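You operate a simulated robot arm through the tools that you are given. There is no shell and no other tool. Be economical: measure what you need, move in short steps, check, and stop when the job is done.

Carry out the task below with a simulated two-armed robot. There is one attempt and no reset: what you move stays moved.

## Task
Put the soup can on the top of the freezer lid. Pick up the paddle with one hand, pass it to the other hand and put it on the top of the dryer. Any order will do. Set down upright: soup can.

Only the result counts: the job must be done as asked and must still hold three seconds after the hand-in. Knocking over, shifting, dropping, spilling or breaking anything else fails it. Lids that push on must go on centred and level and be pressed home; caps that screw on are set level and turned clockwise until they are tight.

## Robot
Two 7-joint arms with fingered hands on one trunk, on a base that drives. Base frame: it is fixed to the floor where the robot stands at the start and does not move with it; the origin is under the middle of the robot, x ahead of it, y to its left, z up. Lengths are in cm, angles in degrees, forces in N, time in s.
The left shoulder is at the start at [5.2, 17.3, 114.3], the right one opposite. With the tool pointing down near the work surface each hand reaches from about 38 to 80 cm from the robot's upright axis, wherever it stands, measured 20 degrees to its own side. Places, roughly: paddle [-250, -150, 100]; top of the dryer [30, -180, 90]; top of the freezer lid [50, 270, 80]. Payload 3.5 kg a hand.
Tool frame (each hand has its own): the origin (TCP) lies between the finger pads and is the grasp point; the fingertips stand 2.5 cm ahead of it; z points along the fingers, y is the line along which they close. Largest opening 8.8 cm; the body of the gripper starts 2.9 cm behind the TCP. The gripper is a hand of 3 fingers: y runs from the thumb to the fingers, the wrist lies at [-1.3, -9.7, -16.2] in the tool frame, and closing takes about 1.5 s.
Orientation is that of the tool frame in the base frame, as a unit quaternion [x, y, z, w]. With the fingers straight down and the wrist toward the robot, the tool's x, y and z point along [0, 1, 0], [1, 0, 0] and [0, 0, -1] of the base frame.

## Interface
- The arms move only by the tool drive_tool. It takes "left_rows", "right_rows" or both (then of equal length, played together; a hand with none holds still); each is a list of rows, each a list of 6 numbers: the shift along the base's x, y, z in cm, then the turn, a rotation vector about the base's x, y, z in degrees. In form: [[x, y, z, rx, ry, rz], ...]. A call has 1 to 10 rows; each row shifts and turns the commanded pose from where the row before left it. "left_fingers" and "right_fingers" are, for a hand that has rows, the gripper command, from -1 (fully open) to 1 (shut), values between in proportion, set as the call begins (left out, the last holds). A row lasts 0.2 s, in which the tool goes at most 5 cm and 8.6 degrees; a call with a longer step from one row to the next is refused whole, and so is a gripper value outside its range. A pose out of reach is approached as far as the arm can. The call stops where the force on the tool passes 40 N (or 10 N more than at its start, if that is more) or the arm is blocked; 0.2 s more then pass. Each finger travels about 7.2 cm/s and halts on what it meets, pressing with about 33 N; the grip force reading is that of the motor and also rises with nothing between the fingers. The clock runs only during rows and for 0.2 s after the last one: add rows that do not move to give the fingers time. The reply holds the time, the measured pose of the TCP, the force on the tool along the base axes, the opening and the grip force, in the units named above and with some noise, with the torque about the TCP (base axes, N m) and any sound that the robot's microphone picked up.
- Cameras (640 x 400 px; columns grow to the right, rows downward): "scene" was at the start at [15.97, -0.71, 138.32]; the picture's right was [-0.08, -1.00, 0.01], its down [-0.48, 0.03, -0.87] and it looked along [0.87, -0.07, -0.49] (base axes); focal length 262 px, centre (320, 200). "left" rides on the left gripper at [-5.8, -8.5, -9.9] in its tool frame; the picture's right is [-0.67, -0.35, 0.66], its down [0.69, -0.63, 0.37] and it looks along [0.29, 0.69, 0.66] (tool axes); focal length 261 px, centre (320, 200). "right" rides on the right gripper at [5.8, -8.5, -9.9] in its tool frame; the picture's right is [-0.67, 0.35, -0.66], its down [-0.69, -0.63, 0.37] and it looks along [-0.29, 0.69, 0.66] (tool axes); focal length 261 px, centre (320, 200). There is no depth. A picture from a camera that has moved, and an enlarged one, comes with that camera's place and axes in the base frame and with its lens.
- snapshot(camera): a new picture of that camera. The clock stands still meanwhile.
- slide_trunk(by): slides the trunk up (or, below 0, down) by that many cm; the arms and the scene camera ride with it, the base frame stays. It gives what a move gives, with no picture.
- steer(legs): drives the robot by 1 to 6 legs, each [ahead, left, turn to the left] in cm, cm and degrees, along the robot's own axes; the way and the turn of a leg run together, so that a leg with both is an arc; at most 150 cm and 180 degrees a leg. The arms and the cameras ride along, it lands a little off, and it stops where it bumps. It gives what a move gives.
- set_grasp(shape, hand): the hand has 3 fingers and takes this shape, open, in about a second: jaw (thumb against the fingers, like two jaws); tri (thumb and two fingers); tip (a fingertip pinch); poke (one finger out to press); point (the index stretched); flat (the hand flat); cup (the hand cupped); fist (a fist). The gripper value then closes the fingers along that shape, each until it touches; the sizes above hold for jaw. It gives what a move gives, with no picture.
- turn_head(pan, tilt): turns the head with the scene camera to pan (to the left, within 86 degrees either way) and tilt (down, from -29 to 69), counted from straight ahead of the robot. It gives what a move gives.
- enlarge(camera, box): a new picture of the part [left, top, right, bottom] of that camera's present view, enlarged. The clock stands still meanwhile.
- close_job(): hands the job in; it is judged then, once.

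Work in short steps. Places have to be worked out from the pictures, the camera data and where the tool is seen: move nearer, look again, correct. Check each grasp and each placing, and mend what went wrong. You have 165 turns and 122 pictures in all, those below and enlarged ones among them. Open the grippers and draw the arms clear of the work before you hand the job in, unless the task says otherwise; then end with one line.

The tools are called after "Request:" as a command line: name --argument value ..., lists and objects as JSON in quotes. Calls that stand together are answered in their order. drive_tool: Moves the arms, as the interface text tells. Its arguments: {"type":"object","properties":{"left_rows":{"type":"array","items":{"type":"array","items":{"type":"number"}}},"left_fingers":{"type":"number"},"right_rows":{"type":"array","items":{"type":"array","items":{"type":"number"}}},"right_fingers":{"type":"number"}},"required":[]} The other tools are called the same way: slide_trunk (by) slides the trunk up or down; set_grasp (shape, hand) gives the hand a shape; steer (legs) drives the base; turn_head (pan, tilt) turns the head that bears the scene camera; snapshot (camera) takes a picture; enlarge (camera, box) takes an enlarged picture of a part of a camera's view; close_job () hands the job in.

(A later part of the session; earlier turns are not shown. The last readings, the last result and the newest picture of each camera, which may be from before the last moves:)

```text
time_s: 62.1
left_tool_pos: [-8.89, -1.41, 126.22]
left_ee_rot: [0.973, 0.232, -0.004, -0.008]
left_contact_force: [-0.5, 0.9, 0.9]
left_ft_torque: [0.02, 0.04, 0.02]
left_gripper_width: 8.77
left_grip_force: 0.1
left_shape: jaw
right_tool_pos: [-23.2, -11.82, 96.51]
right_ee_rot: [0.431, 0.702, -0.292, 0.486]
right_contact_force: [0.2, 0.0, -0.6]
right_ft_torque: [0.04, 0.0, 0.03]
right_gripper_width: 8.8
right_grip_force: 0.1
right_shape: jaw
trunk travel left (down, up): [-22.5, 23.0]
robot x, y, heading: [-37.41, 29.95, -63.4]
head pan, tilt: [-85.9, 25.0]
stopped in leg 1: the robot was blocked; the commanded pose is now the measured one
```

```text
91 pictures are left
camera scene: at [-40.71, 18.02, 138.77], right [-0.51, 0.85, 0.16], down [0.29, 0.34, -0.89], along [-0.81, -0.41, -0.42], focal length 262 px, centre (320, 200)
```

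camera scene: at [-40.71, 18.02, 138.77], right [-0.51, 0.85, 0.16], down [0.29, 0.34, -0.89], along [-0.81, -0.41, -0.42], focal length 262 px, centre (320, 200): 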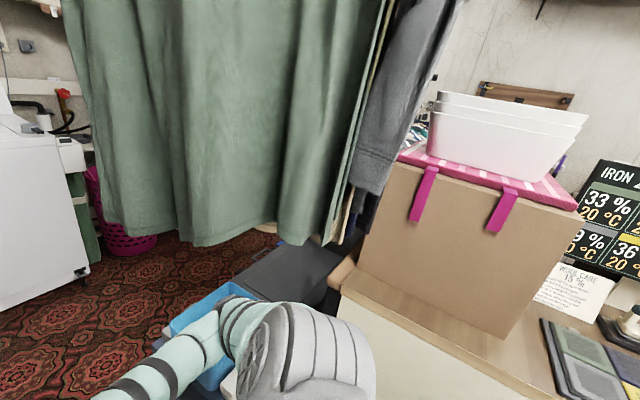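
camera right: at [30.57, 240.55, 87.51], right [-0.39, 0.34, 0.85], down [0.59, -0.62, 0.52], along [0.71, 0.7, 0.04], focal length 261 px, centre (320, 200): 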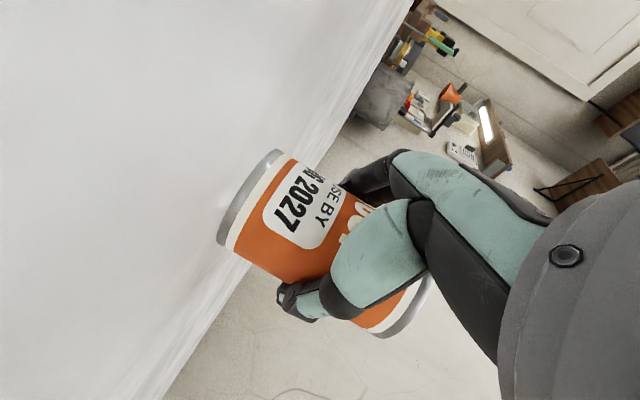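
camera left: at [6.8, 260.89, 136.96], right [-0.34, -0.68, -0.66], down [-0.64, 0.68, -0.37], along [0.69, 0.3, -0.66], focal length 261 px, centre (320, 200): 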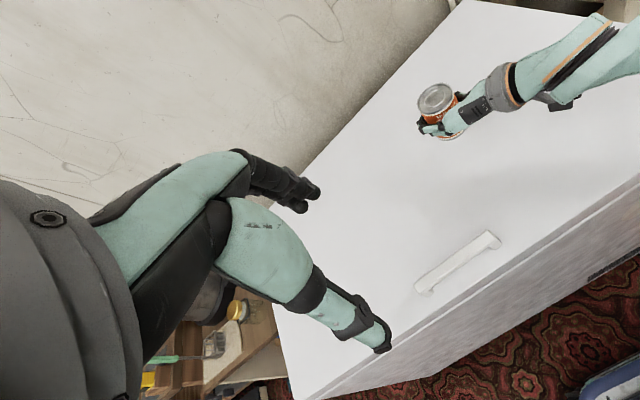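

The turn was blocked, likely by the outstretched right elbow near the counter/boxes. I turn back at once and look at the spot.

Request:
steer --legs '[[0, 0, 25]]'

Request:
turn_head --pan -86 --tilt 50

Request:
snapshot --camera "scene"

```text
time_s: 63.8
left_tool_pos: [-0.38, 14.28, 126.94]
left_ee_rot: [0.9, 0.437, -0.001, -0.001]
left_contact_force: [-0.2, 0.2, -0.2]
left_ft_torque: [0.02, -0.04, 0.02]
left_gripper_width: 8.79
left_grip_force: 0.0
left_shape: jaw
right_tool_pos: [-8.57, -1.55, 97.02]
right_ee_rot: [0.269, 0.773, -0.183, 0.544]
right_contact_force: [-0.1, -0.1, -0.1]
right_ft_torque: [-0.01, 0.07, 0.03]
right_gripper_width: 8.8
right_grip_force: 0.1
right_shape: jaw
trunk travel left (down, up): [-22.5, 23.0]
robot x, y, heading: [-37.34, 30.2, -38.4]
head pan, tilt: [-85.9, 25.0]
```

```text
time_s: 64.7
left_tool_pos: [-0.47, 14.17, 126.84]
left_ee_rot: [0.9, 0.437, -0.001, -0.001]
left_contact_force: [0.9, -0.1, -0.3]
left_ft_torque: [0.0, -0.01, 0.0]
left_gripper_width: 8.77
left_grip_force: 0.1
left_shape: jaw
right_tool_pos: [-8.54, -1.54, 97.11]
right_ee_rot: [0.269, 0.773, -0.183, 0.544]
right_contact_force: [0.1, 0.6, 0.1]
right_ft_torque: [-0.03, -0.01, 0.02]
right_gripper_width: 8.77
right_grip_force: 0.0
right_shape: jaw
trunk travel left (down, up): [-22.5, 23.0]
robot x, y, heading: [-37.56, 30.48, -38.3]
head pan, tilt: [-85.9, 50.0]
```

```text
90 pictures are left
camera scene: at [-37.1, 20.09, 135.2], right [-0.82, 0.56, 0.14], down [0.36, 0.69, -0.63], along [-0.45, -0.47, -0.76], focal length 262 px, centre (320, 200)
```

scene: 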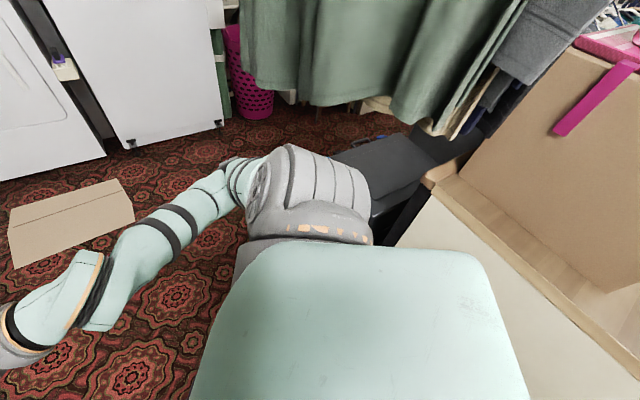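

No sign of damage, but the elbow came near the counter corner (about [-90, 3]). I return to heading 0, keep toward the shelf side, and drive further right to view the paddle area.

Request:
steer --legs '[[0, 0, 38], [10, 0, 0], [0, -70, 0]]'

Request:
turn_head --pan -86 --tilt 30

Request:
snapshot --camera "scene"

```text
time_s: 71.0
left_tool_pos: [10.93, -28.63, 126.85]
left_ee_rot: [0.712, 0.702, -0.001, -0.001]
left_contact_force: [0.1, 0.4, 0.2]
left_ft_torque: [0.01, -0.01, 0.02]
left_gripper_width: 8.75
left_grip_force: 0.1
left_shape: jaw
right_tool_pos: [14.27, -46.03, 97.05]
right_ee_rot: [0.005, 0.819, 0.001, 0.574]
right_contact_force: [0.5, 0.0, 0.2]
right_ft_torque: [0.0, 0.01, 0.01]
right_gripper_width: 8.78
right_grip_force: 0.0
right_shape: jaw
trunk travel left (down, up): [-22.5, 23.0]
robot x, y, heading: [-28.03, -38.67, -0.5]
head pan, tilt: [-85.9, 50.0]
```

```text
time_s: 71.8
left_tool_pos: [11.01, -28.51, 126.96]
left_ee_rot: [0.712, 0.703, -0.001, -0.001]
left_contact_force: [-0.4, -0.1, -0.2]
left_ft_torque: [-0.02, 0.0, -0.02]
left_gripper_width: 8.78
left_grip_force: 0.2
left_shape: jaw
right_tool_pos: [14.24, -46.16, 97.08]
right_ee_rot: [0.006, 0.819, 0.0, 0.574]
right_contact_force: [-0.3, 0.2, 1.2]
right_ft_torque: [0.0, 0.02, -0.01]
right_gripper_width: 8.81
right_grip_force: 0.0
right_shape: jaw
trunk travel left (down, up): [-22.5, 23.0]
robot x, y, heading: [-28.19, -38.92, -0.8]
head pan, tilt: [-85.9, 30.0]
```

```text
89 pictures are left
camera scene: at [-21.14, -47.72, 138.1], right [-0.99, -0.06, 0.14], down [-0.15, 0.5, -0.85], along [-0.02, -0.86, -0.5], focal length 262 px, centre (320, 200)
```

scene: 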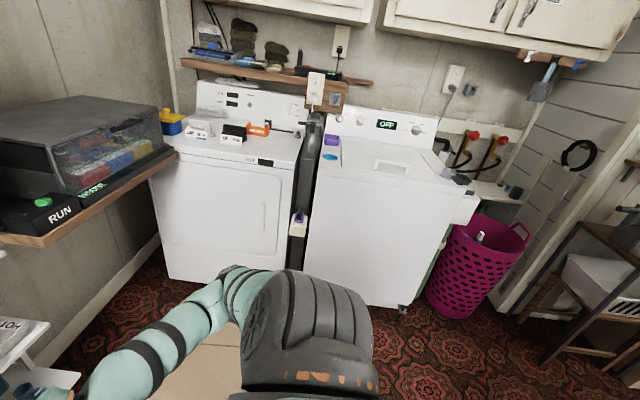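

Now turn right in place with more clearance (45°, then look).

Request:
steer --legs '[[0, 0, -45]]'

Request:
snapshot --camera "scene"

```text
time_s: 74.2
left_tool_pos: [7.05, -58.49, 126.93]
left_ee_rot: [0.922, 0.387, -0.001, -0.001]
left_contact_force: [0.1, -0.1, 0.3]
left_ft_torque: [-0.01, 0.03, -0.03]
left_gripper_width: 8.77
left_grip_force: 0.0
left_shape: jaw
right_tool_pos: [-2.74, -73.43, 97.09]
right_ee_rot: [0.311, 0.758, -0.213, 0.533]
right_contact_force: [0.1, -0.2, -0.1]
right_ft_torque: [-0.01, -0.03, 0.0]
right_gripper_width: 8.78
right_grip_force: 0.0
right_shape: jaw
trunk travel left (down, up): [-22.5, 23.0]
robot x, y, heading: [-28.58, -38.77, -44.7]
head pan, tilt: [-85.9, 30.0]
```

```text
88 pictures are left
camera scene: at [-29.4, -50.06, 138.11], right [-0.75, 0.64, 0.14], down [0.24, 0.47, -0.85], along [-0.61, -0.61, -0.5], focal length 262 px, centre (320, 200)
```

scene: 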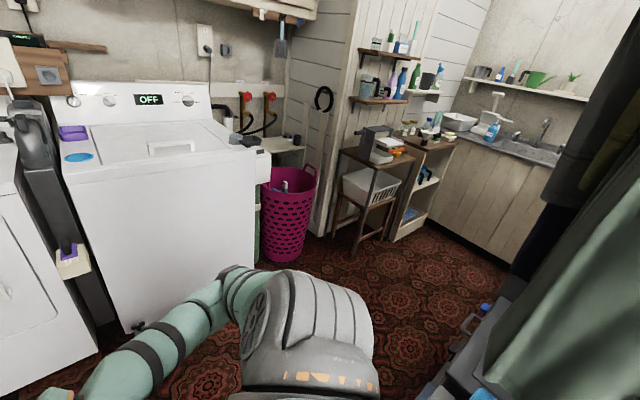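

The stands near [-170…-258, -135] hold items; the paddle is probably there. I raise the trunk so hands clear, turn to face -y, and thread diagonally past the cardboard and bins.

Request:
slide_trunk --by 20

Request:
steer --legs '[[0, 0, -45], [10, 0, 0], [44, -50, 0]]'

Request:
turn_head --pan -60 --tilt 30

Request:
snapshot --camera "scene"

```text
time_s: 76.4
left_tool_pos: [6.99, -58.37, 146.91]
left_ee_rot: [0.922, 0.387, -0.001, 0.0]
left_contact_force: [-0.2, 0.2, 0.3]
left_ft_torque: [0.02, 0.0, 0.01]
left_gripper_width: 8.76
left_grip_force: 0.0
left_shape: jaw
right_tool_pos: [-2.75, -73.19, 117.13]
right_ee_rot: [0.311, 0.758, -0.213, 0.532]
right_contact_force: [0.5, 0.5, 0.0]
right_ft_torque: [0.02, 0.01, 0.0]
right_gripper_width: 8.77
right_grip_force: 0.0
right_shape: jaw
trunk travel left (down, up): [-42.5, 3.0]
robot x, y, heading: [-27.8, -38.66, -44.7]
head pan, tilt: [-85.9, 30.0]
```

```text
time_s: 78.4
left_tool_pos: [-9.72, -75.91, 146.71]
left_ee_rot: [0.995, 0.098, -0.001, -0.004]
left_contact_force: [-0.1, 0.1, -0.4]
left_ft_torque: [0.02, -0.04, 0.01]
left_gripper_width: 8.81
left_grip_force: 0.2
left_shape: jaw
right_tool_pos: [-26.08, -82.69, 117.56]
right_ee_rot: [0.518, 0.632, -0.36, 0.451]
right_contact_force: [-0.5, 0.0, -0.8]
right_ft_torque: [-0.01, -0.02, 0.02]
right_gripper_width: 8.8
right_grip_force: 0.0
right_shape: jaw
trunk travel left (down, up): [-42.5, 3.0]
robot x, y, heading: [-28.17, -38.73, -78.7]
head pan, tilt: [-85.9, 30.0]
stopped in leg 1: the robot was blocked; the commanded pose is now the measured one
```

```text
time_s: 79.3
left_tool_pos: [-9.78, -76.03, 146.65]
left_ee_rot: [0.995, 0.096, -0.002, -0.004]
left_contact_force: [0.3, 0.2, -0.1]
left_ft_torque: [-0.01, -0.05, 0.02]
left_gripper_width: 8.78
left_grip_force: 0.0
left_shape: jaw
right_tool_pos: [-26.16, -82.79, 117.23]
right_ee_rot: [0.52, 0.632, -0.36, 0.448]
right_contact_force: [-0.4, 0.3, -0.9]
right_ft_torque: [0.02, -0.02, 0.02]
right_gripper_width: 8.79
right_grip_force: 0.1
right_shape: jaw
trunk travel left (down, up): [-42.5, 3.0]
robot x, y, heading: [-28.51, -38.67, -78.9]
head pan, tilt: [-60.0, 30.0]
```

```text
87 pictures are left
camera scene: at [-34.57, -45.02, 158.98], right [-0.66, 0.75, 0.01], down [0.37, 0.34, -0.86], along [-0.66, -0.56, -0.5], focal length 262 px, centre (320, 200)
```

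scene: 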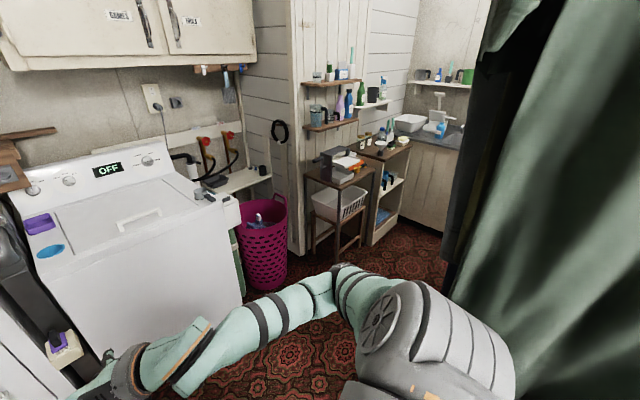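

Blocked again; the green curtain seems much closer than I thought and the right elbow meets it. I turn back a little and examine it.

Request:
steer --legs '[[0, 0, 24]]'

Request:
turn_head --pan -86 --tilt 15

Request:
snapshot --camera "scene"

Request:
turn_head --pan -86 --tilt 55

Request:
snapshot --camera "scene"

```text
time_s: 81.0
left_tool_pos: [2.79, -64.58, 147.05]
left_ee_rot: [0.954, 0.301, 0.0, -0.001]
left_contact_force: [0.7, 1.0, 0.6]
left_ft_torque: [0.01, 0.03, 0.0]
left_gripper_width: 8.79
left_grip_force: 0.0
left_shape: jaw
right_tool_pos: [-9.25, -77.42, 117.65]
right_ee_rot: [0.376, 0.724, -0.259, 0.517]
right_contact_force: [0.2, 0.1, 0.8]
right_ft_torque: [0.02, -0.02, -0.03]
right_gripper_width: 8.8
right_grip_force: 0.1
right_shape: jaw
trunk travel left (down, up): [-42.5, 3.0]
robot x, y, heading: [-28.5, -38.24, -54.7]
head pan, tilt: [-60.0, 30.0]
```

```text
time_s: 81.9
left_tool_pos: [2.82, -64.62, 147.03]
left_ee_rot: [0.953, 0.302, 0.0, 0.0]
left_contact_force: [-0.7, 0.4, -0.6]
left_ft_torque: [-0.02, 0.0, -0.01]
left_gripper_width: 8.76
left_grip_force: 0.0
left_shape: jaw
right_tool_pos: [-9.18, -77.41, 117.59]
right_ee_rot: [0.377, 0.724, -0.258, 0.517]
right_contact_force: [-0.3, -0.5, -0.3]
right_ft_torque: [0.02, 0.04, -0.01]
right_gripper_width: 8.78
right_grip_force: 0.0
right_shape: jaw
trunk travel left (down, up): [-42.5, 3.0]
robot x, y, heading: [-28.05, -38.62, -55.0]
head pan, tilt: [-85.9, 15.0]
```

```text
86 pictures are left
camera scene: at [-35.86, -43.91, 161.43], right [-0.63, 0.77, 0.0], down [0.2, 0.17, -0.97], along [-0.75, -0.61, -0.26], focal length 262 px, centre (320, 200)
```

scene: 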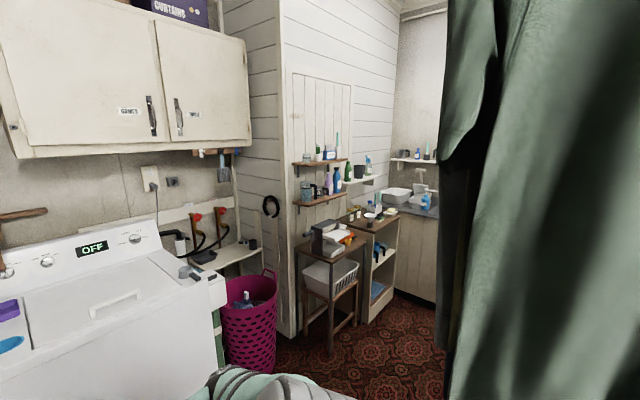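

```text
time_s: 82.9
left_tool_pos: [2.86, -64.54, 147.0]
left_ee_rot: [0.953, 0.303, -0.001, -0.001]
left_contact_force: [-0.1, 0.1, 0.0]
left_ft_torque: [-0.02, -0.01, 0.01]
left_gripper_width: 8.76
left_grip_force: 0.1
left_shape: jaw
right_tool_pos: [-9.2, -77.49, 117.71]
right_ee_rot: [0.377, 0.724, -0.259, 0.517]
right_contact_force: [0.1, 0.8, -0.8]
right_ft_torque: [-0.01, -0.03, -0.01]
right_gripper_width: 8.77
right_grip_force: 0.0
right_shape: jaw
trunk travel left (down, up): [-42.5, 3.0]
robot x, y, heading: [-28.14, -38.82, -54.8]
head pan, tilt: [-85.9, 55.0]
```

```text
85 pictures are left
camera scene: at [-34.25, -42.54, 155.42], right [-0.63, 0.78, 0.0], down [0.63, 0.52, -0.57], along [-0.45, -0.36, -0.82], focal length 262 px, centre (320, 200)
```

scene: 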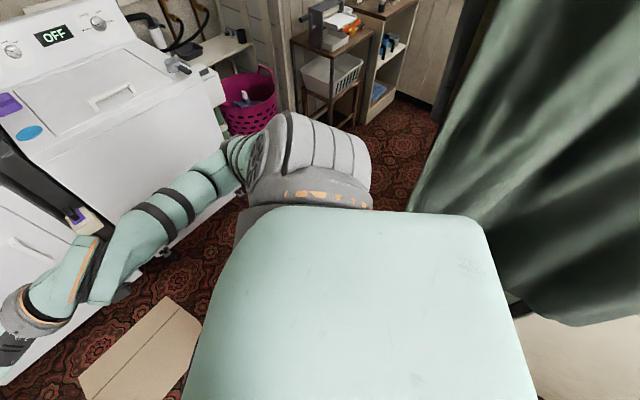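

The curtain's lower corner is at about [-65, -46, 100], unmoved in all views. I slip round it with the heading kept, then turn.

Request:
steer --legs '[[17.7, -14.8, 0], [1.3, -52.2, 0]]'

Request:
turn_head --pan -70 --tilt 25

Request:
snapshot --camera "scene"

```text
time_s: 87.3
left_tool_pos: [-41.45, -119.22, 146.94]
left_ee_rot: [0.954, 0.3, -0.001, 0.0]
left_contact_force: [0.2, 0.4, 0.1]
left_ft_torque: [-0.01, 0.03, 0.04]
left_gripper_width: 8.76
left_grip_force: 0.2
left_shape: jaw
right_tool_pos: [-53.74, -132.09, 117.67]
right_ee_rot: [0.378, 0.723, -0.261, 0.516]
right_contact_force: [0.4, 0.4, 0.2]
right_ft_torque: [-0.01, -0.02, -0.02]
right_gripper_width: 8.81
right_grip_force: 0.0
right_shape: jaw
trunk travel left (down, up): [-42.5, 3.0]
robot x, y, heading: [-72.88, -93.35, -55.0]
head pan, tilt: [-85.9, 55.0]
```

```text
time_s: 88.3
left_tool_pos: [-41.8, -119.4, 146.96]
left_ee_rot: [0.954, 0.299, 0.0, 0.0]
left_contact_force: [0.4, -0.9, 0.2]
left_ft_torque: [-0.02, -0.02, -0.02]
left_gripper_width: 8.73
left_grip_force: 0.1
left_shape: jaw
right_tool_pos: [-53.87, -132.15, 117.64]
right_ee_rot: [0.378, 0.723, -0.26, 0.516]
right_contact_force: [0.5, -0.2, 0.5]
right_ft_torque: [0.01, -0.02, 0.04]
right_gripper_width: 8.8
right_grip_force: 0.0
right_shape: jaw
trunk travel left (down, up): [-42.5, 3.0]
robot x, y, heading: [-72.71, -93.28, -55.2]
head pan, tilt: [-70.0, 25.0]
```

```text
84 pictures are left
camera scene: at [-78.44, -100.21, 159.8], right [-0.82, 0.58, 0.0], down [0.24, 0.35, -0.91], along [-0.52, -0.74, -0.42], focal length 262 px, centre (320, 200)
```

scene: 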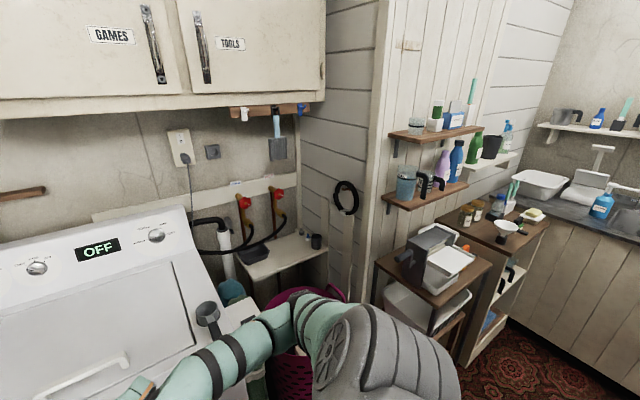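

The paddle should appear near column 513, row 193; I enlarge that area.

Request:
enlarge --camera "scene" --box '[430, 120, 590, 270]'

Request:
steer --legs '[[0, 0, -35]]'

Request:
snapshot --camera "scene"

```text
2.67 times, centred on (510, 195) of scene
camera zoom: at [-78.44, -100.21, 159.8], right [-0.82, 0.58, 0.0], down [0.24, 0.35, -0.91], along [-0.52, -0.74, -0.42], focal length 699 px, centre (-187, 213)
```

zoom: 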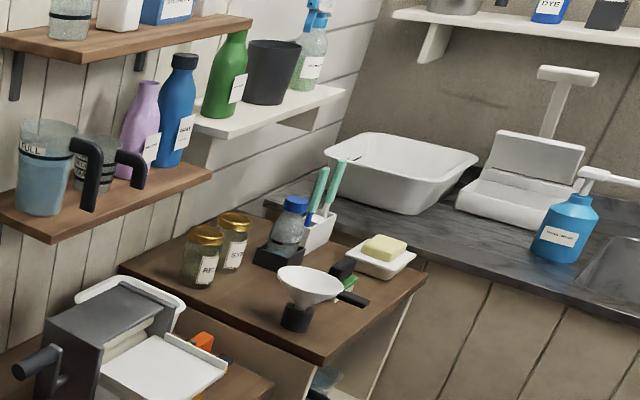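

```text
time_s: 90.4
left_tool_pos: [-62.35, -132.52, 147.03]
left_ee_rot: [1.0, -0.003, 0.0, 0.0]
left_contact_force: [0.6, -0.7, 0.9]
left_ft_torque: [-0.01, -0.01, -0.02]
left_gripper_width: 8.8
left_grip_force: 0.0
left_shape: jaw
right_tool_pos: [-79.66, -135.97, 117.74]
right_ee_rot: [0.579, 0.575, -0.405, 0.412]
right_contact_force: [0.0, -0.4, -0.4]
right_ft_torque: [-0.04, -0.02, -0.01]
right_gripper_width: 8.78
right_grip_force: 0.0
right_shape: jaw
trunk travel left (down, up): [-42.5, 3.0]
robot x, y, heading: [-72.62, -93.55, -90.2]
head pan, tilt: [-70.0, 25.0]
```

```text
82 pictures are left
camera scene: at [-81.27, -95.59, 159.81], right [-0.33, 0.94, 0.0], down [0.4, 0.14, -0.91], along [-0.85, -0.3, -0.42], focal length 262 px, centre (320, 200)
```

scene: 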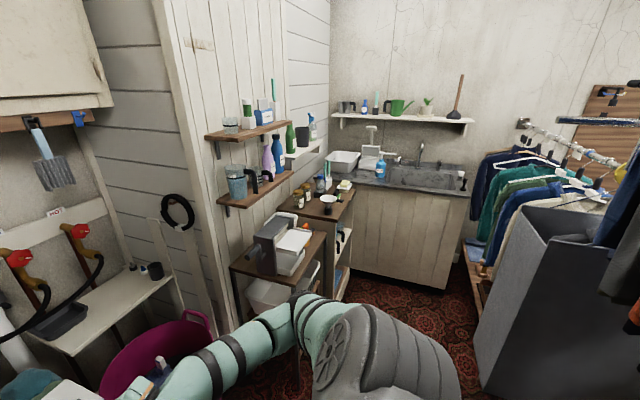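

Many items here; I need a closer view. I move sideways (−x) 105 cm staying mid-corridor.

Request:
steer --legs '[[-8, -55, 0]]'

Request:
turn_head --pan -50 --tilt 25

Request:
snapshot --camera "scene"

```text
time_s: 93.6
left_tool_pos: [-116.69, -124.13, 146.93]
left_ee_rot: [1.0, -0.003, -0.001, 0.0]
left_contact_force: [0.0, 0.4, -0.1]
left_ft_torque: [0.02, 0.02, -0.01]
left_gripper_width: 8.78
left_grip_force: 0.0
left_shape: jaw
right_tool_pos: [-133.97, -127.71, 117.78]
right_ee_rot: [0.579, 0.576, -0.404, 0.413]
right_contact_force: [-0.1, -0.3, 0.3]
right_ft_torque: [0.01, -0.02, -0.02]
right_gripper_width: 8.83
right_grip_force: 0.0
right_shape: jaw
trunk travel left (down, up): [-42.5, 3.0]
robot x, y, heading: [-127.05, -85.14, -90.3]
head pan, tilt: [-70.0, 25.0]
```

```text
time_s: 94.4
left_tool_pos: [-116.92, -124.02, 147.04]
left_ee_rot: [1.0, -0.003, 0.0, 0.0]
left_contact_force: [0.7, 0.2, -0.3]
left_ft_torque: [-0.03, -0.01, 0.01]
left_gripper_width: 8.77
left_grip_force: 0.0
left_shape: jaw
right_tool_pos: [-134.15, -127.4, 117.66]
right_ee_rot: [0.578, 0.575, -0.404, 0.415]
right_contact_force: [-0.3, 0.5, 0.4]
right_ft_torque: [0.0, 0.04, -0.01]
right_gripper_width: 8.78
right_grip_force: 0.0
right_shape: jaw
trunk travel left (down, up): [-42.5, 3.0]
robot x, y, heading: [-127.4, -84.62, -90.4]
head pan, tilt: [-50.0, 25.0]
```

```text
81 pictures are left
camera scene: at [-134.32, -90.02, 159.8], right [-0.64, 0.77, 0.0], down [0.33, 0.27, -0.91], along [-0.7, -0.58, -0.42], focal length 262 px, centre (320, 200)
```

scene: 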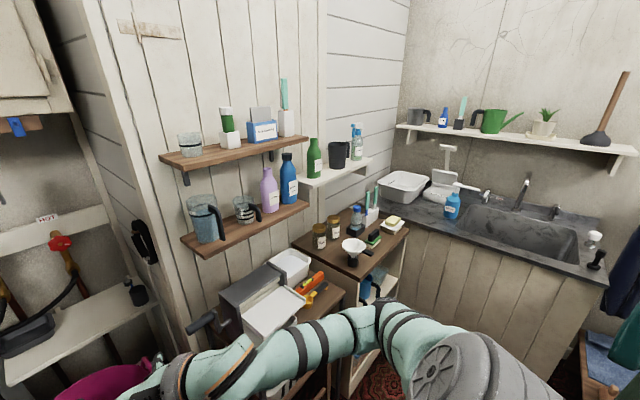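

Expected place maps to around (372, 200): I enlarge there.

Request:
enlarge --camera "scene" --box '[300, 140, 460, 280]'

Request:
enlarge --camera "scene" --box '[160, 70, 360, 260]'

```text
2.86 times, centred on (380, 210) of scene
camera zoom: at [-134.32, -90.02, 159.8], right [-0.64, 0.77, 0.0], down [0.33, 0.27, -0.91], along [-0.7, -0.58, -0.42], focal length 749 px, centre (149, 171)
```

zoom: 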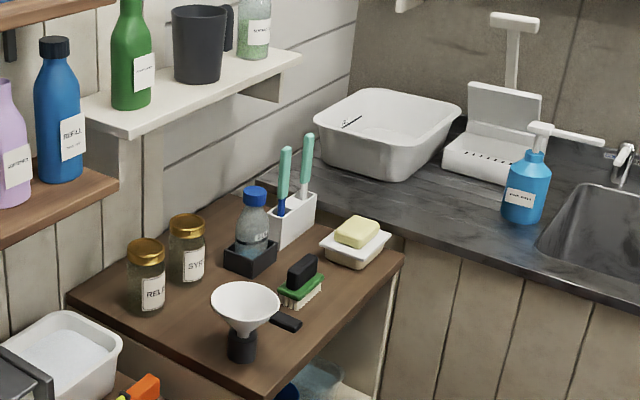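

```text
2.11 times, centred on (260, 165) of scene
camera zoom: at [-134.32, -90.02, 159.8], right [-0.64, 0.77, 0.0], down [0.33, 0.27, -0.91], along [-0.7, -0.58, -0.42], focal length 552 px, centre (446, 274)
```

zoom: 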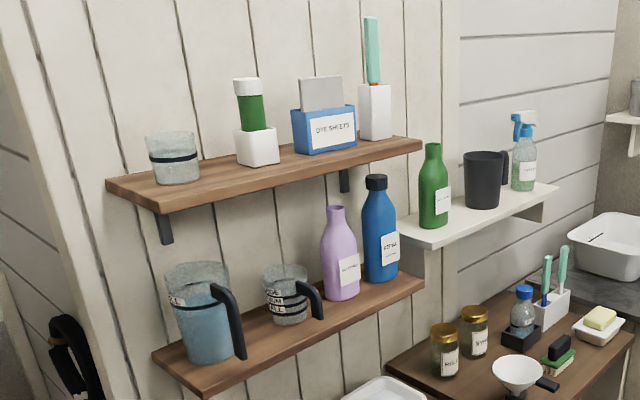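

Two turquoise-handled tools stand in a white holder near [-249, -148]; one should be the paddle. I move closer to see them.

Request:
steer --legs '[[3, -70, 0], [0, 0, -40]]'

Request:
turn_head --pan 0 --tilt 35

Request:
snapshot --camera "scene"

```text
time_s: 100.1
left_tool_pos: [-214.64, -124.13, 146.93]
left_ee_rot: [0.939, -0.343, 0.0, 0.0]
left_contact_force: [-0.5, -0.5, -0.1]
left_ft_torque: [0.01, -0.01, -0.02]
left_gripper_width: 8.8
left_grip_force: 0.1
left_shape: jaw
right_tool_pos: [-230.36, -115.77, 117.73]
right_ee_rot: [0.74, 0.344, -0.521, 0.251]
right_contact_force: [0.2, 0.0, 0.2]
right_ft_torque: [0.0, 0.0, -0.01]
right_gripper_width: 8.81
right_grip_force: 0.0
right_shape: jaw
trunk travel left (down, up): [-42.5, 3.0]
robot x, y, heading: [-197.51, -87.12, -130.2]
head pan, tilt: [-50.0, 25.0]
```

```text
time_s: 101.3
left_tool_pos: [-214.92, -124.18, 146.99]
left_ee_rot: [0.939, -0.343, 0.0, 0.0]
left_contact_force: [0.4, 0.1, -0.5]
left_ft_torque: [0.03, -0.03, 0.01]
left_gripper_width: 8.78
left_grip_force: 0.1
left_shape: jaw
right_tool_pos: [-230.38, -115.8, 117.55]
right_ee_rot: [0.74, 0.344, -0.52, 0.251]
right_contact_force: [-1.0, -1.3, -0.2]
right_ft_torque: [0.01, 0.04, 0.03]
right_gripper_width: 8.8
right_grip_force: 0.1
right_shape: jaw
trunk travel left (down, up): [-42.5, 3.0]
robot x, y, heading: [-197.68, -87.41, -130.2]
head pan, tilt: [0.0, 35.0]
```

```text
78 pictures are left
camera scene: at [-202.89, -93.51, 158.21], right [-0.76, 0.64, 0.0], down [0.37, 0.44, -0.82], along [-0.53, -0.62, -0.58], focal length 262 px, centre (320, 200)
```

scene: 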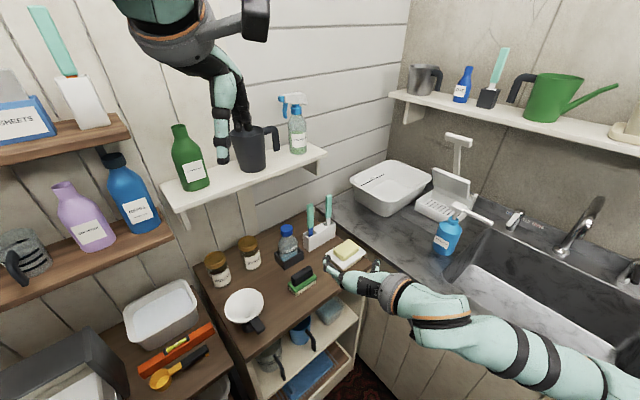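

I enlarge the holder with the two handles.

Request:
enlarge --camera "scene" --box '[270, 180, 366, 240]'

Request:
enlarge --camera "scene" --box '[390, 30, 630, 260]'

Request:
snapshot --camera "left"

Request:
snapshot --camera "right"

```text
6.67 times, centred on (318, 210) of scene
camera zoom: at [-202.89, -93.51, 158.21], right [-0.76, 0.64, 0.0], down [0.37, 0.44, -0.82], along [-0.53, -0.62, -0.58], focal length 1748 px, centre (333, 133)
```

zoom: 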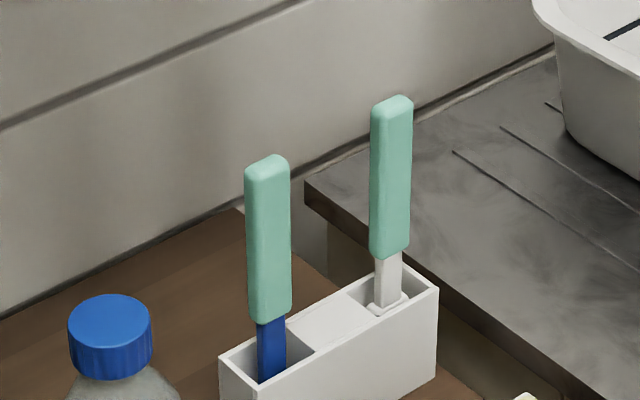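

```text
1.74 times, centred on (510, 145) of scene
camera zoom: at [-202.89, -93.51, 158.21], right [-0.76, 0.64, 0.0], down [0.37, 0.44, -0.82], along [-0.53, -0.62, -0.58], focal length 456 px, centre (-10, 296)
```

zoom: 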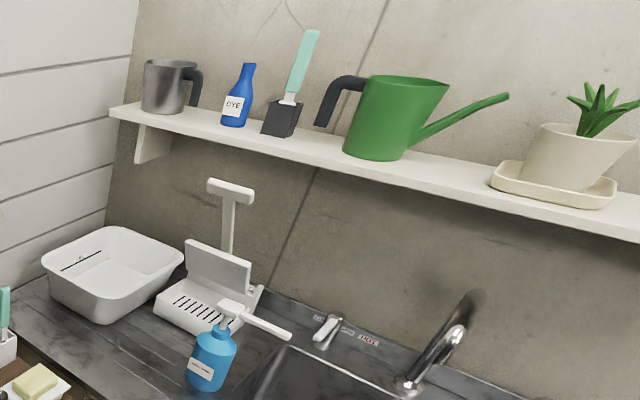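

```text
75 pictures are left
camera left: at [-213.8, -114.0, 156.97], right [-0.29, 0.7, -0.66], down [0.93, 0.04, -0.37], along [-0.23, -0.71, -0.66], focal length 261 px, centre (320, 200)
```

left: 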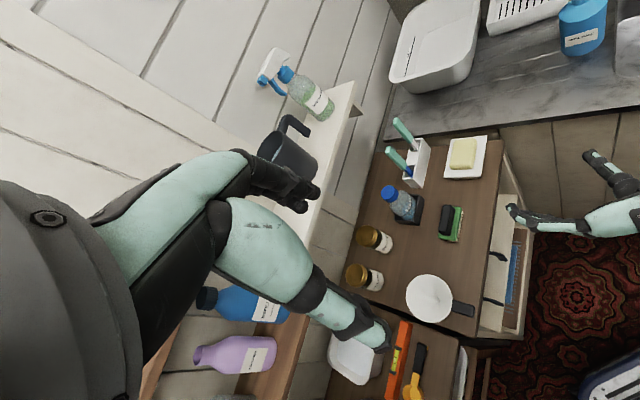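

```text
74 pictures are left
camera right: at [-229.76, -101.71, 115.4], right [0.51, 0.09, 0.85], down [-0.86, -0.04, 0.52], along [0.08, -1.0, 0.06], focal length 261 px, centre (320, 200)
```

right: 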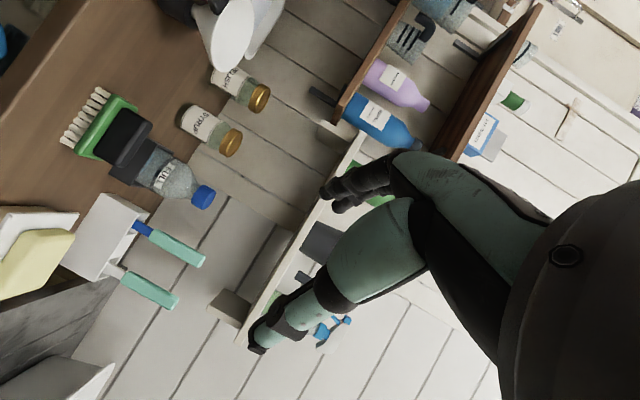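

Two tools: blue shaft at ≈[-245.4, -148], light shaft at ≈[-253.2, -147.6], tops at z≈107.5. I need to know which is the paddle, so I enlarge strongly.

Request:
enlarge --camera "scene" --box '[300, 200, 348, 230]'

Request:
enlarge --camera "left" --box '[370, 100, 450, 200]'

Request:
enlarge --camera "right" --box '[50, 180, 226, 320]'

Request:
enlarge --camera "scene" --box '[460, 40, 530, 120]'

Request:
enlarge --camera "scene" --box '[0, 0, 140, 140]'

```text
13.33 times, centred on (324, 215) of scene
camera zoom: at [-202.89, -93.51, 158.21], right [-0.76, 0.64, 0.0], down [0.37, 0.44, -0.82], along [-0.53, -0.62, -0.58], focal length 3496 px, centre (267, 0)
```

zoom: 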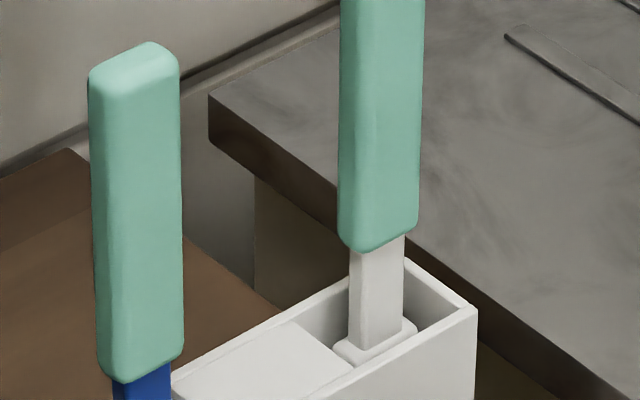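

```text
4.00 times, centred on (410, 150) of left
camera zoom: at [-213.8, -114.0, 156.97], right [-0.29, 0.7, -0.66], down [0.93, 0.04, -0.37], along [-0.23, -0.71, -0.66], focal length 1043 px, centre (-40, 400)
```

zoom: 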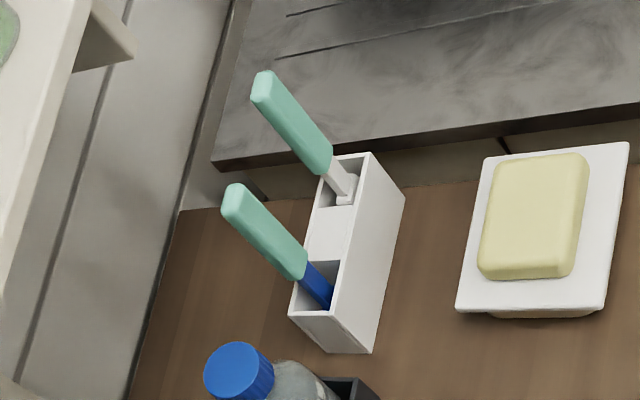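

```text
2.86 times, centred on (138, 250) of right
camera zoom: at [-229.76, -101.71, 115.4], right [0.51, 0.09, 0.85], down [-0.86, -0.04, 0.52], along [0.08, -1.0, 0.06], focal length 745 px, centre (840, 57)
```

zoom: 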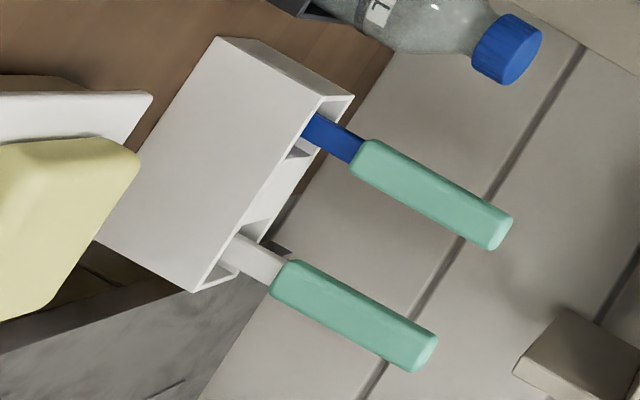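

```text
5.00 times, centred on (495, 80) of scene
camera zoom: at [-202.89, -93.51, 158.21], right [-0.76, 0.64, 0.0], down [0.37, 0.44, -0.82], along [-0.53, -0.62, -0.58], focal length 1311 px, centre (-555, 800)
```

zoom: 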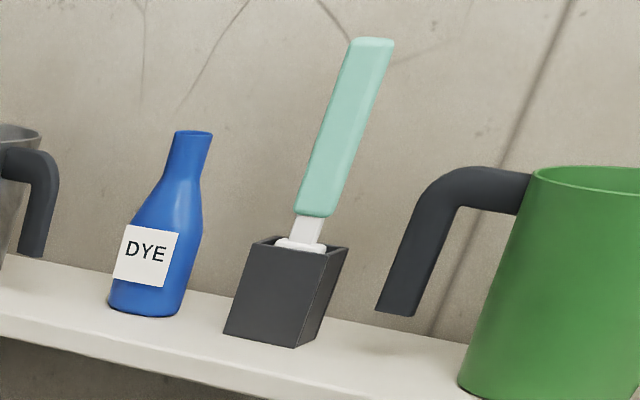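

```text
2.86 times, centred on (70, 70) of scene
camera zoom: at [-202.89, -93.51, 158.21], right [-0.76, 0.64, 0.0], down [0.37, 0.44, -0.82], along [-0.53, -0.62, -0.58], focal length 749 px, centre (1034, 571)
```

zoom: 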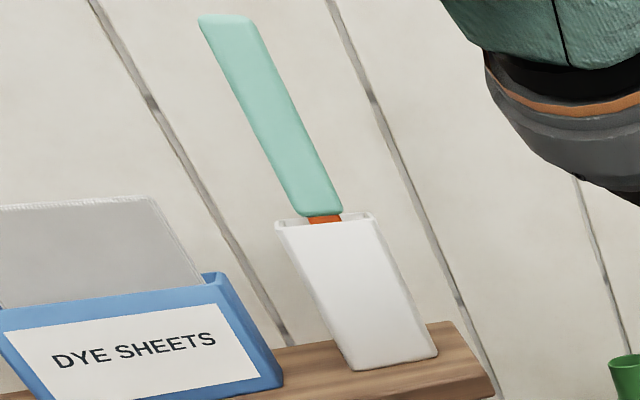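

The heads are hidden in the slots. I move the left hand over so its camera looks steeply down into the holder.

Request:
drive_tool --left_rows '[[-4, -2.4, 0, 0, 0, 0], [-4, -2.4, 0, 0, 0, 0], [-4, -2.4, 0, 0, 0, 0], [-4, -2.4, 0, 0, 0, 0], [-4, -2.4, 0, 0, 0, 0], [0, 0, 0, 0, 0, 0]]'

Request:
enlarge --camera "left" --box '[400, 180, 496, 276]'

```text
time_s: 102.7
left_tool_pos: [-234.92, -136.19, 146.97]
left_ee_rot: [0.939, -0.344, -0.001, -0.001]
left_contact_force: [-0.2, 0.1, 0.2]
left_ft_torque: [-0.02, 0.0, 0.01]
left_gripper_width: 8.77
left_grip_force: 0.0
left_shape: jaw
right_tool_pos: [-230.35, -115.87, 117.68]
right_ee_rot: [0.741, 0.343, -0.52, 0.251]
right_contact_force: [0.1, -0.1, 1.3]
right_ft_torque: [0.02, 0.03, -0.02]
right_gripper_width: 8.81
right_grip_force: 0.1
right_shape: jaw
trunk travel left (down, up): [-42.5, 3.0]
robot x, y, heading: [-198.26, -87.29, -130.0]
head pan, tilt: [0.0, 35.0]
```

```text
4.17 times, centred on (448, 228) of left
camera zoom: at [-233.84, -126.05, 156.89], right [-0.29, 0.7, -0.66], down [0.93, 0.04, -0.37], along [-0.23, -0.71, -0.66], focal length 1086 px, centre (-213, 83)
```

zoom: 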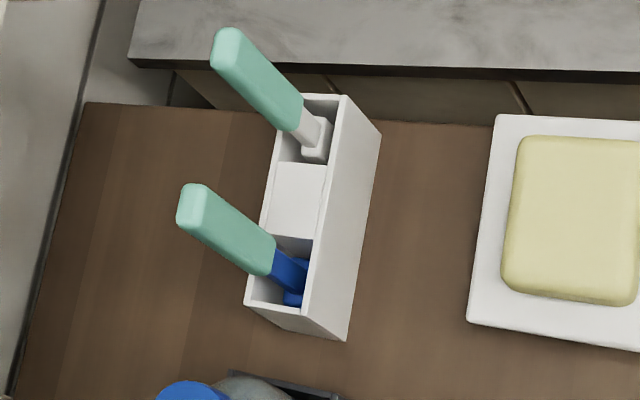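

Blue one has a wider head too, deeper down. I move the camera a bit closer and more overhead.

Request:
drive_tool --left_rows '[[-2, -3, -2.5, 0, 0, 0], [-2, -3, -2.5, 0, 0, 0], [-2, -3, -2.5, 0, 0, 0], [0, 0, 0, 0, 0, 0]]'

Request:
enlarge --camera "left" --box '[430, 210, 558, 338]'

```text
time_s: 103.7
left_tool_pos: [-236.58, -141.65, 138.86]
left_ee_rot: [0.94, -0.342, 0.002, 0.0]
left_contact_force: [-0.1, 0.1, 0.4]
left_ft_torque: [0.0, -0.01, -0.01]
left_gripper_width: 8.79
left_grip_force: 0.1
left_shape: jaw
left hand out of reach, approached as far as the arm can: row 1, 2, 3
right_tool_pos: [-230.44, -115.71, 117.69]
right_ee_rot: [0.74, 0.343, -0.521, 0.252]
right_contact_force: [0.0, 0.4, -0.1]
right_ft_torque: [0.01, 0.0, 0.01]
right_gripper_width: 8.79
right_grip_force: 0.1
right_shape: jaw
trunk travel left (down, up): [-42.5, 3.0]
robot x, y, heading: [-197.75, -87.54, -130.2]
head pan, tilt: [0.0, 35.0]
```

```text
3.12 times, centred on (494, 274) of left
camera zoom: at [-235.56, -131.51, 148.84], right [-0.29, 0.7, -0.66], down [0.93, 0.04, -0.37], along [-0.23, -0.72, -0.66], focal length 814 px, centre (-224, -31)
```

zoom: 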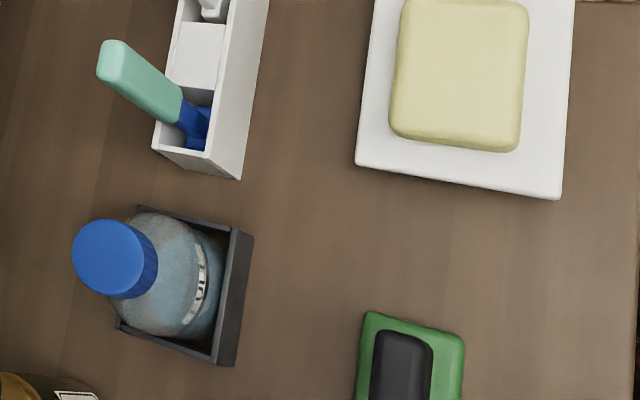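

Request:
enlarge --camera "left" --box '[440, 180, 520, 260]'

```text
5.00 times, centred on (480, 220) of left
camera zoom: at [-235.56, -131.51, 148.84], right [-0.29, 0.7, -0.66], down [0.93, 0.04, -0.37], along [-0.23, -0.72, -0.66], focal length 1303 px, centre (-480, 100)
```

zoom: 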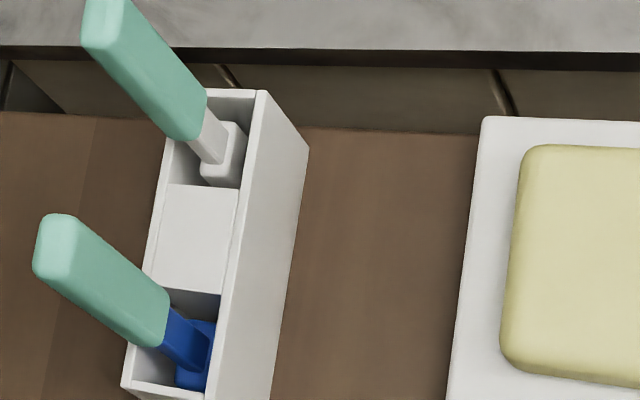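

Both have shoulder blocks; lifting will reveal the head. I withdraw the left hand, move the robot a bit closer, and prepare the right hand.

Request:
drive_tool --left_rows '[[2, 3, 3, 0, 0, 0], [3, 3, 3, 0, 0, 0], [4, 2.8, 0, 0, 0, 0], [4, 2.8, 0, 0, 0, 0], [4, 2.8, 0, 0, 0, 0], [4, 2.8, 0, 0, 0, 0], [4, 2.8, 0, 0, 0, 0], [3, 2.8, 0, 0, 0, 0], [0, 0, 0, 0, 0, 0]]'

Request:
steer --legs '[[14, -8, 0]]'

Request:
drive_tool --right_rows '[[0, 1, 0, 0, 0, 8], [0, 1, 0, 0, 0, 8], [0, 1, 0, 0, 0, 8], [0, 1, 0, 0, 0, 8], [0, 1, 0, 0, 0, 5], [0, 0, 0, 0, 0, 0]]' --right_fingers 0

Request:
turn_head --pan 8 --tilt 45

Request:
snapshot --camera "scene"

```text
refused: row 2 steps farther than a row can; nothing moved
```

```text
time_s: 105.1
left_tool_pos: [-251.48, -147.28, 138.95]
left_ee_rot: [0.939, -0.343, -0.001, 0.002]
left_contact_force: [-0.3, -0.3, 0.4]
left_ft_torque: [-0.01, 0.0, -0.03]
left_gripper_width: 8.78
left_grip_force: 0.1
left_shape: jaw
right_tool_pos: [-245.37, -121.28, 117.8]
right_ee_rot: [0.739, 0.344, -0.521, 0.252]
right_contact_force: [-0.1, 0.7, -0.6]
right_ft_torque: [0.02, 0.03, -0.04]
right_gripper_width: 8.82
right_grip_force: 0.1
right_shape: jaw
trunk travel left (down, up): [-42.5, 3.0]
robot x, y, heading: [-212.58, -93.21, -130.0]
head pan, tilt: [0.0, 35.0]
```

```text
time_s: 106.5
left_tool_pos: [-251.92, -147.35, 138.88]
left_ee_rot: [0.939, -0.343, 0.001, 0.0]
left_contact_force: [0.2, 0.5, -0.4]
left_ft_torque: [-0.01, 0.0, 0.03]
left_gripper_width: 8.79
left_grip_force: 0.0
left_shape: jaw
right_tool_pos: [-245.74, -116.4, 117.62]
right_ee_rot: [0.592, 0.561, -0.414, 0.404]
right_contact_force: [-0.5, -0.9, -0.3]
right_ft_torque: [0.02, 0.01, 0.0]
right_gripper_width: 4.44
right_grip_force: 0.0
right_shape: jaw
trunk travel left (down, up): [-42.5, 3.0]
robot x, y, heading: [-213.27, -93.04, -130.3]
head pan, tilt: [0.0, 35.0]
```

```text
time_s: 107.2
left_tool_pos: [-251.82, -147.27, 138.79]
left_ee_rot: [0.939, -0.343, 0.0, 0.0]
left_contact_force: [-0.4, 0.4, 0.6]
left_ft_torque: [0.02, -0.02, 0.01]
left_gripper_width: 8.8
left_grip_force: 0.1
left_shape: jaw
right_tool_pos: [-245.77, -116.39, 117.47]
right_ee_rot: [0.592, 0.56, -0.415, 0.404]
right_contact_force: [0.3, 1.3, 0.9]
right_ft_torque: [0.0, 0.03, 0.02]
right_gripper_width: 4.42
right_grip_force: 0.0
right_shape: jaw
trunk travel left (down, up): [-42.5, 3.0]
robot x, y, heading: [-212.91, -93.35, -130.5]
head pan, tilt: [8.0, 45.0]
```

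```text
65 pictures are left
camera scene: at [-216.82, -99.34, 156.74], right [-0.85, 0.53, 0.0], down [0.38, 0.6, -0.71], along [-0.38, -0.6, -0.71], focal length 262 px, centre (320, 200)
```

scene: 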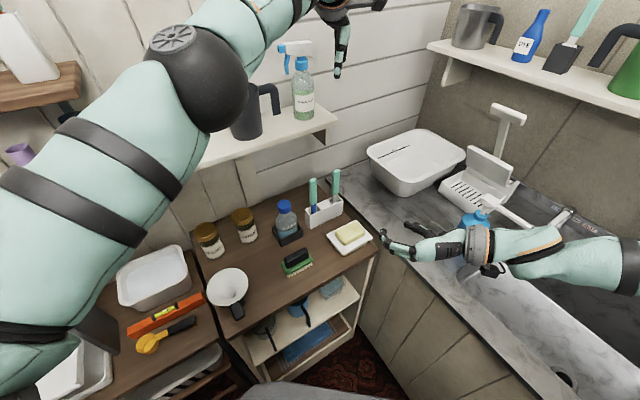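

The left retreat had been refused; no contact happened. I now withdraw the left hand with legal steps.

Request:
drive_tool --left_rows '[[2, 2.5, 3, 0, 0, 0], [2.5, 3, 2.5, 0, 0, 0], [2.8, 3.2, 0, 0, 0, 0], [2.8, 3.2, 0, 0, 0, 0], [2.8, 3.2, 0, 0, 0, 0], [2.8, 3.2, 0, 0, 0, 0], [2.8, 3.2, 0, 0, 0, 0], [0, 0, 0, 0, 0, 0]]'

Request:
enlarge --camera "scene" --box '[280, 160, 440, 270]'

```text
time_s: 109.0
left_tool_pos: [-233.13, -125.9, 144.47]
left_ee_rot: [0.94, -0.343, -0.001, -0.001]
left_contact_force: [0.4, 0.2, -0.8]
left_ft_torque: [0.0, 0.0, 0.01]
left_gripper_width: 8.78
left_grip_force: 0.1
left_shape: jaw
right_tool_pos: [-245.72, -116.37, 117.68]
right_ee_rot: [0.593, 0.561, -0.414, 0.403]
right_contact_force: [0.0, 0.5, 0.2]
right_ft_torque: [0.02, -0.01, -0.01]
right_gripper_width: 4.41
right_grip_force: 0.2
right_shape: jaw
trunk travel left (down, up): [-42.5, 3.0]
robot x, y, heading: [-213.07, -93.09, -130.1]
head pan, tilt: [8.0, 45.0]
```

```text
3.64 times, centred on (360, 215) of scene
camera zoom: at [-216.82, -99.37, 156.73], right [-0.85, 0.53, 0.0], down [0.38, 0.6, -0.7], along [-0.37, -0.6, -0.71], focal length 954 px, centre (174, 146)
```

zoom: 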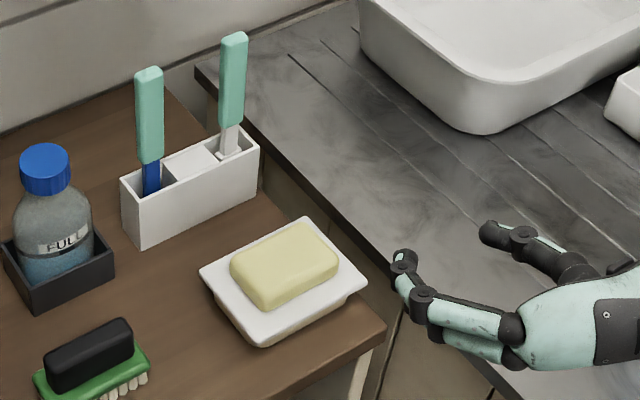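

Handles: z 98–107, at [-253.4, -148.7] (light) and [-245.4, -148.7] (blue). I bring the right hand in front of the light-shaft one, level with the upper handle.

Request:
drive_tool --right_rows '[[-1.3, -3.4, -2.2, 0, 0, 0], [-1.3, -3.4, -2.2, 0, 0, 0], [-1.3, -3.4, -2.2, 0, 0, 0], [-1.3, -3.4, -2.2, 0, 0, 0], [-1.3, -3.4, -2.2, 0, 0, 0], [-1.3, -3.4, -2.2, 0, 0, 0], [0, 0, 0, 0, 0, 0]]' --right_fingers -0.3

Request:
enlarge --camera "scene" --box '[280, 150, 440, 260]'

Request:
snapshot --camera "right"

```text
time_s: 110.6
left_tool_pos: [-233.22, -125.7, 144.55]
left_ee_rot: [0.939, -0.343, 0.0, 0.0]
left_contact_force: [0.5, 0.1, 0.1]
left_ft_torque: [0.01, -0.02, 0.02]
left_gripper_width: 8.76
left_grip_force: 0.0
left_shape: jaw
right_tool_pos: [-253.34, -136.86, 104.45]
right_ee_rot: [0.593, 0.56, -0.414, 0.404]
right_contact_force: [0.4, 0.4, 0.4]
right_ft_torque: [-0.02, -0.03, 0.04]
right_gripper_width: 5.66
right_grip_force: 0.2
right_shape: jaw
trunk travel left (down, up): [-42.5, 3.0]
robot x, y, heading: [-213.17, -93.03, -130.4]
head pan, tilt: [8.0, 45.0]
```

```text
3.64 times, centred on (360, 205) of scene
camera zoom: at [-216.78, -99.29, 156.74], right [-0.85, 0.53, 0.0], down [0.38, 0.6, -0.71], along [-0.38, -0.6, -0.71], focal length 954 px, centre (174, 182)
```

zoom: 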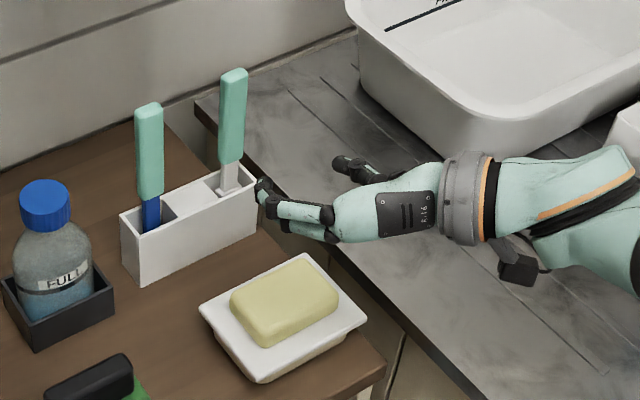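

```text
62 pictures are left
camera right: at [-261.41, -125.2, 102.23], right [0.35, 0.38, 0.85], down [-0.66, -0.54, 0.52], along [0.66, -0.75, 0.06], focal length 261 px, centre (320, 200)
```

right: 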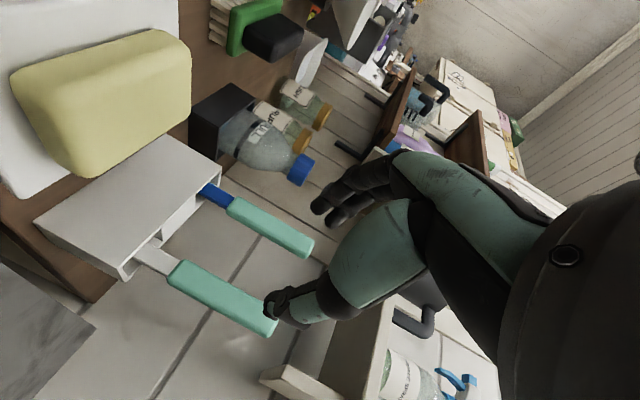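

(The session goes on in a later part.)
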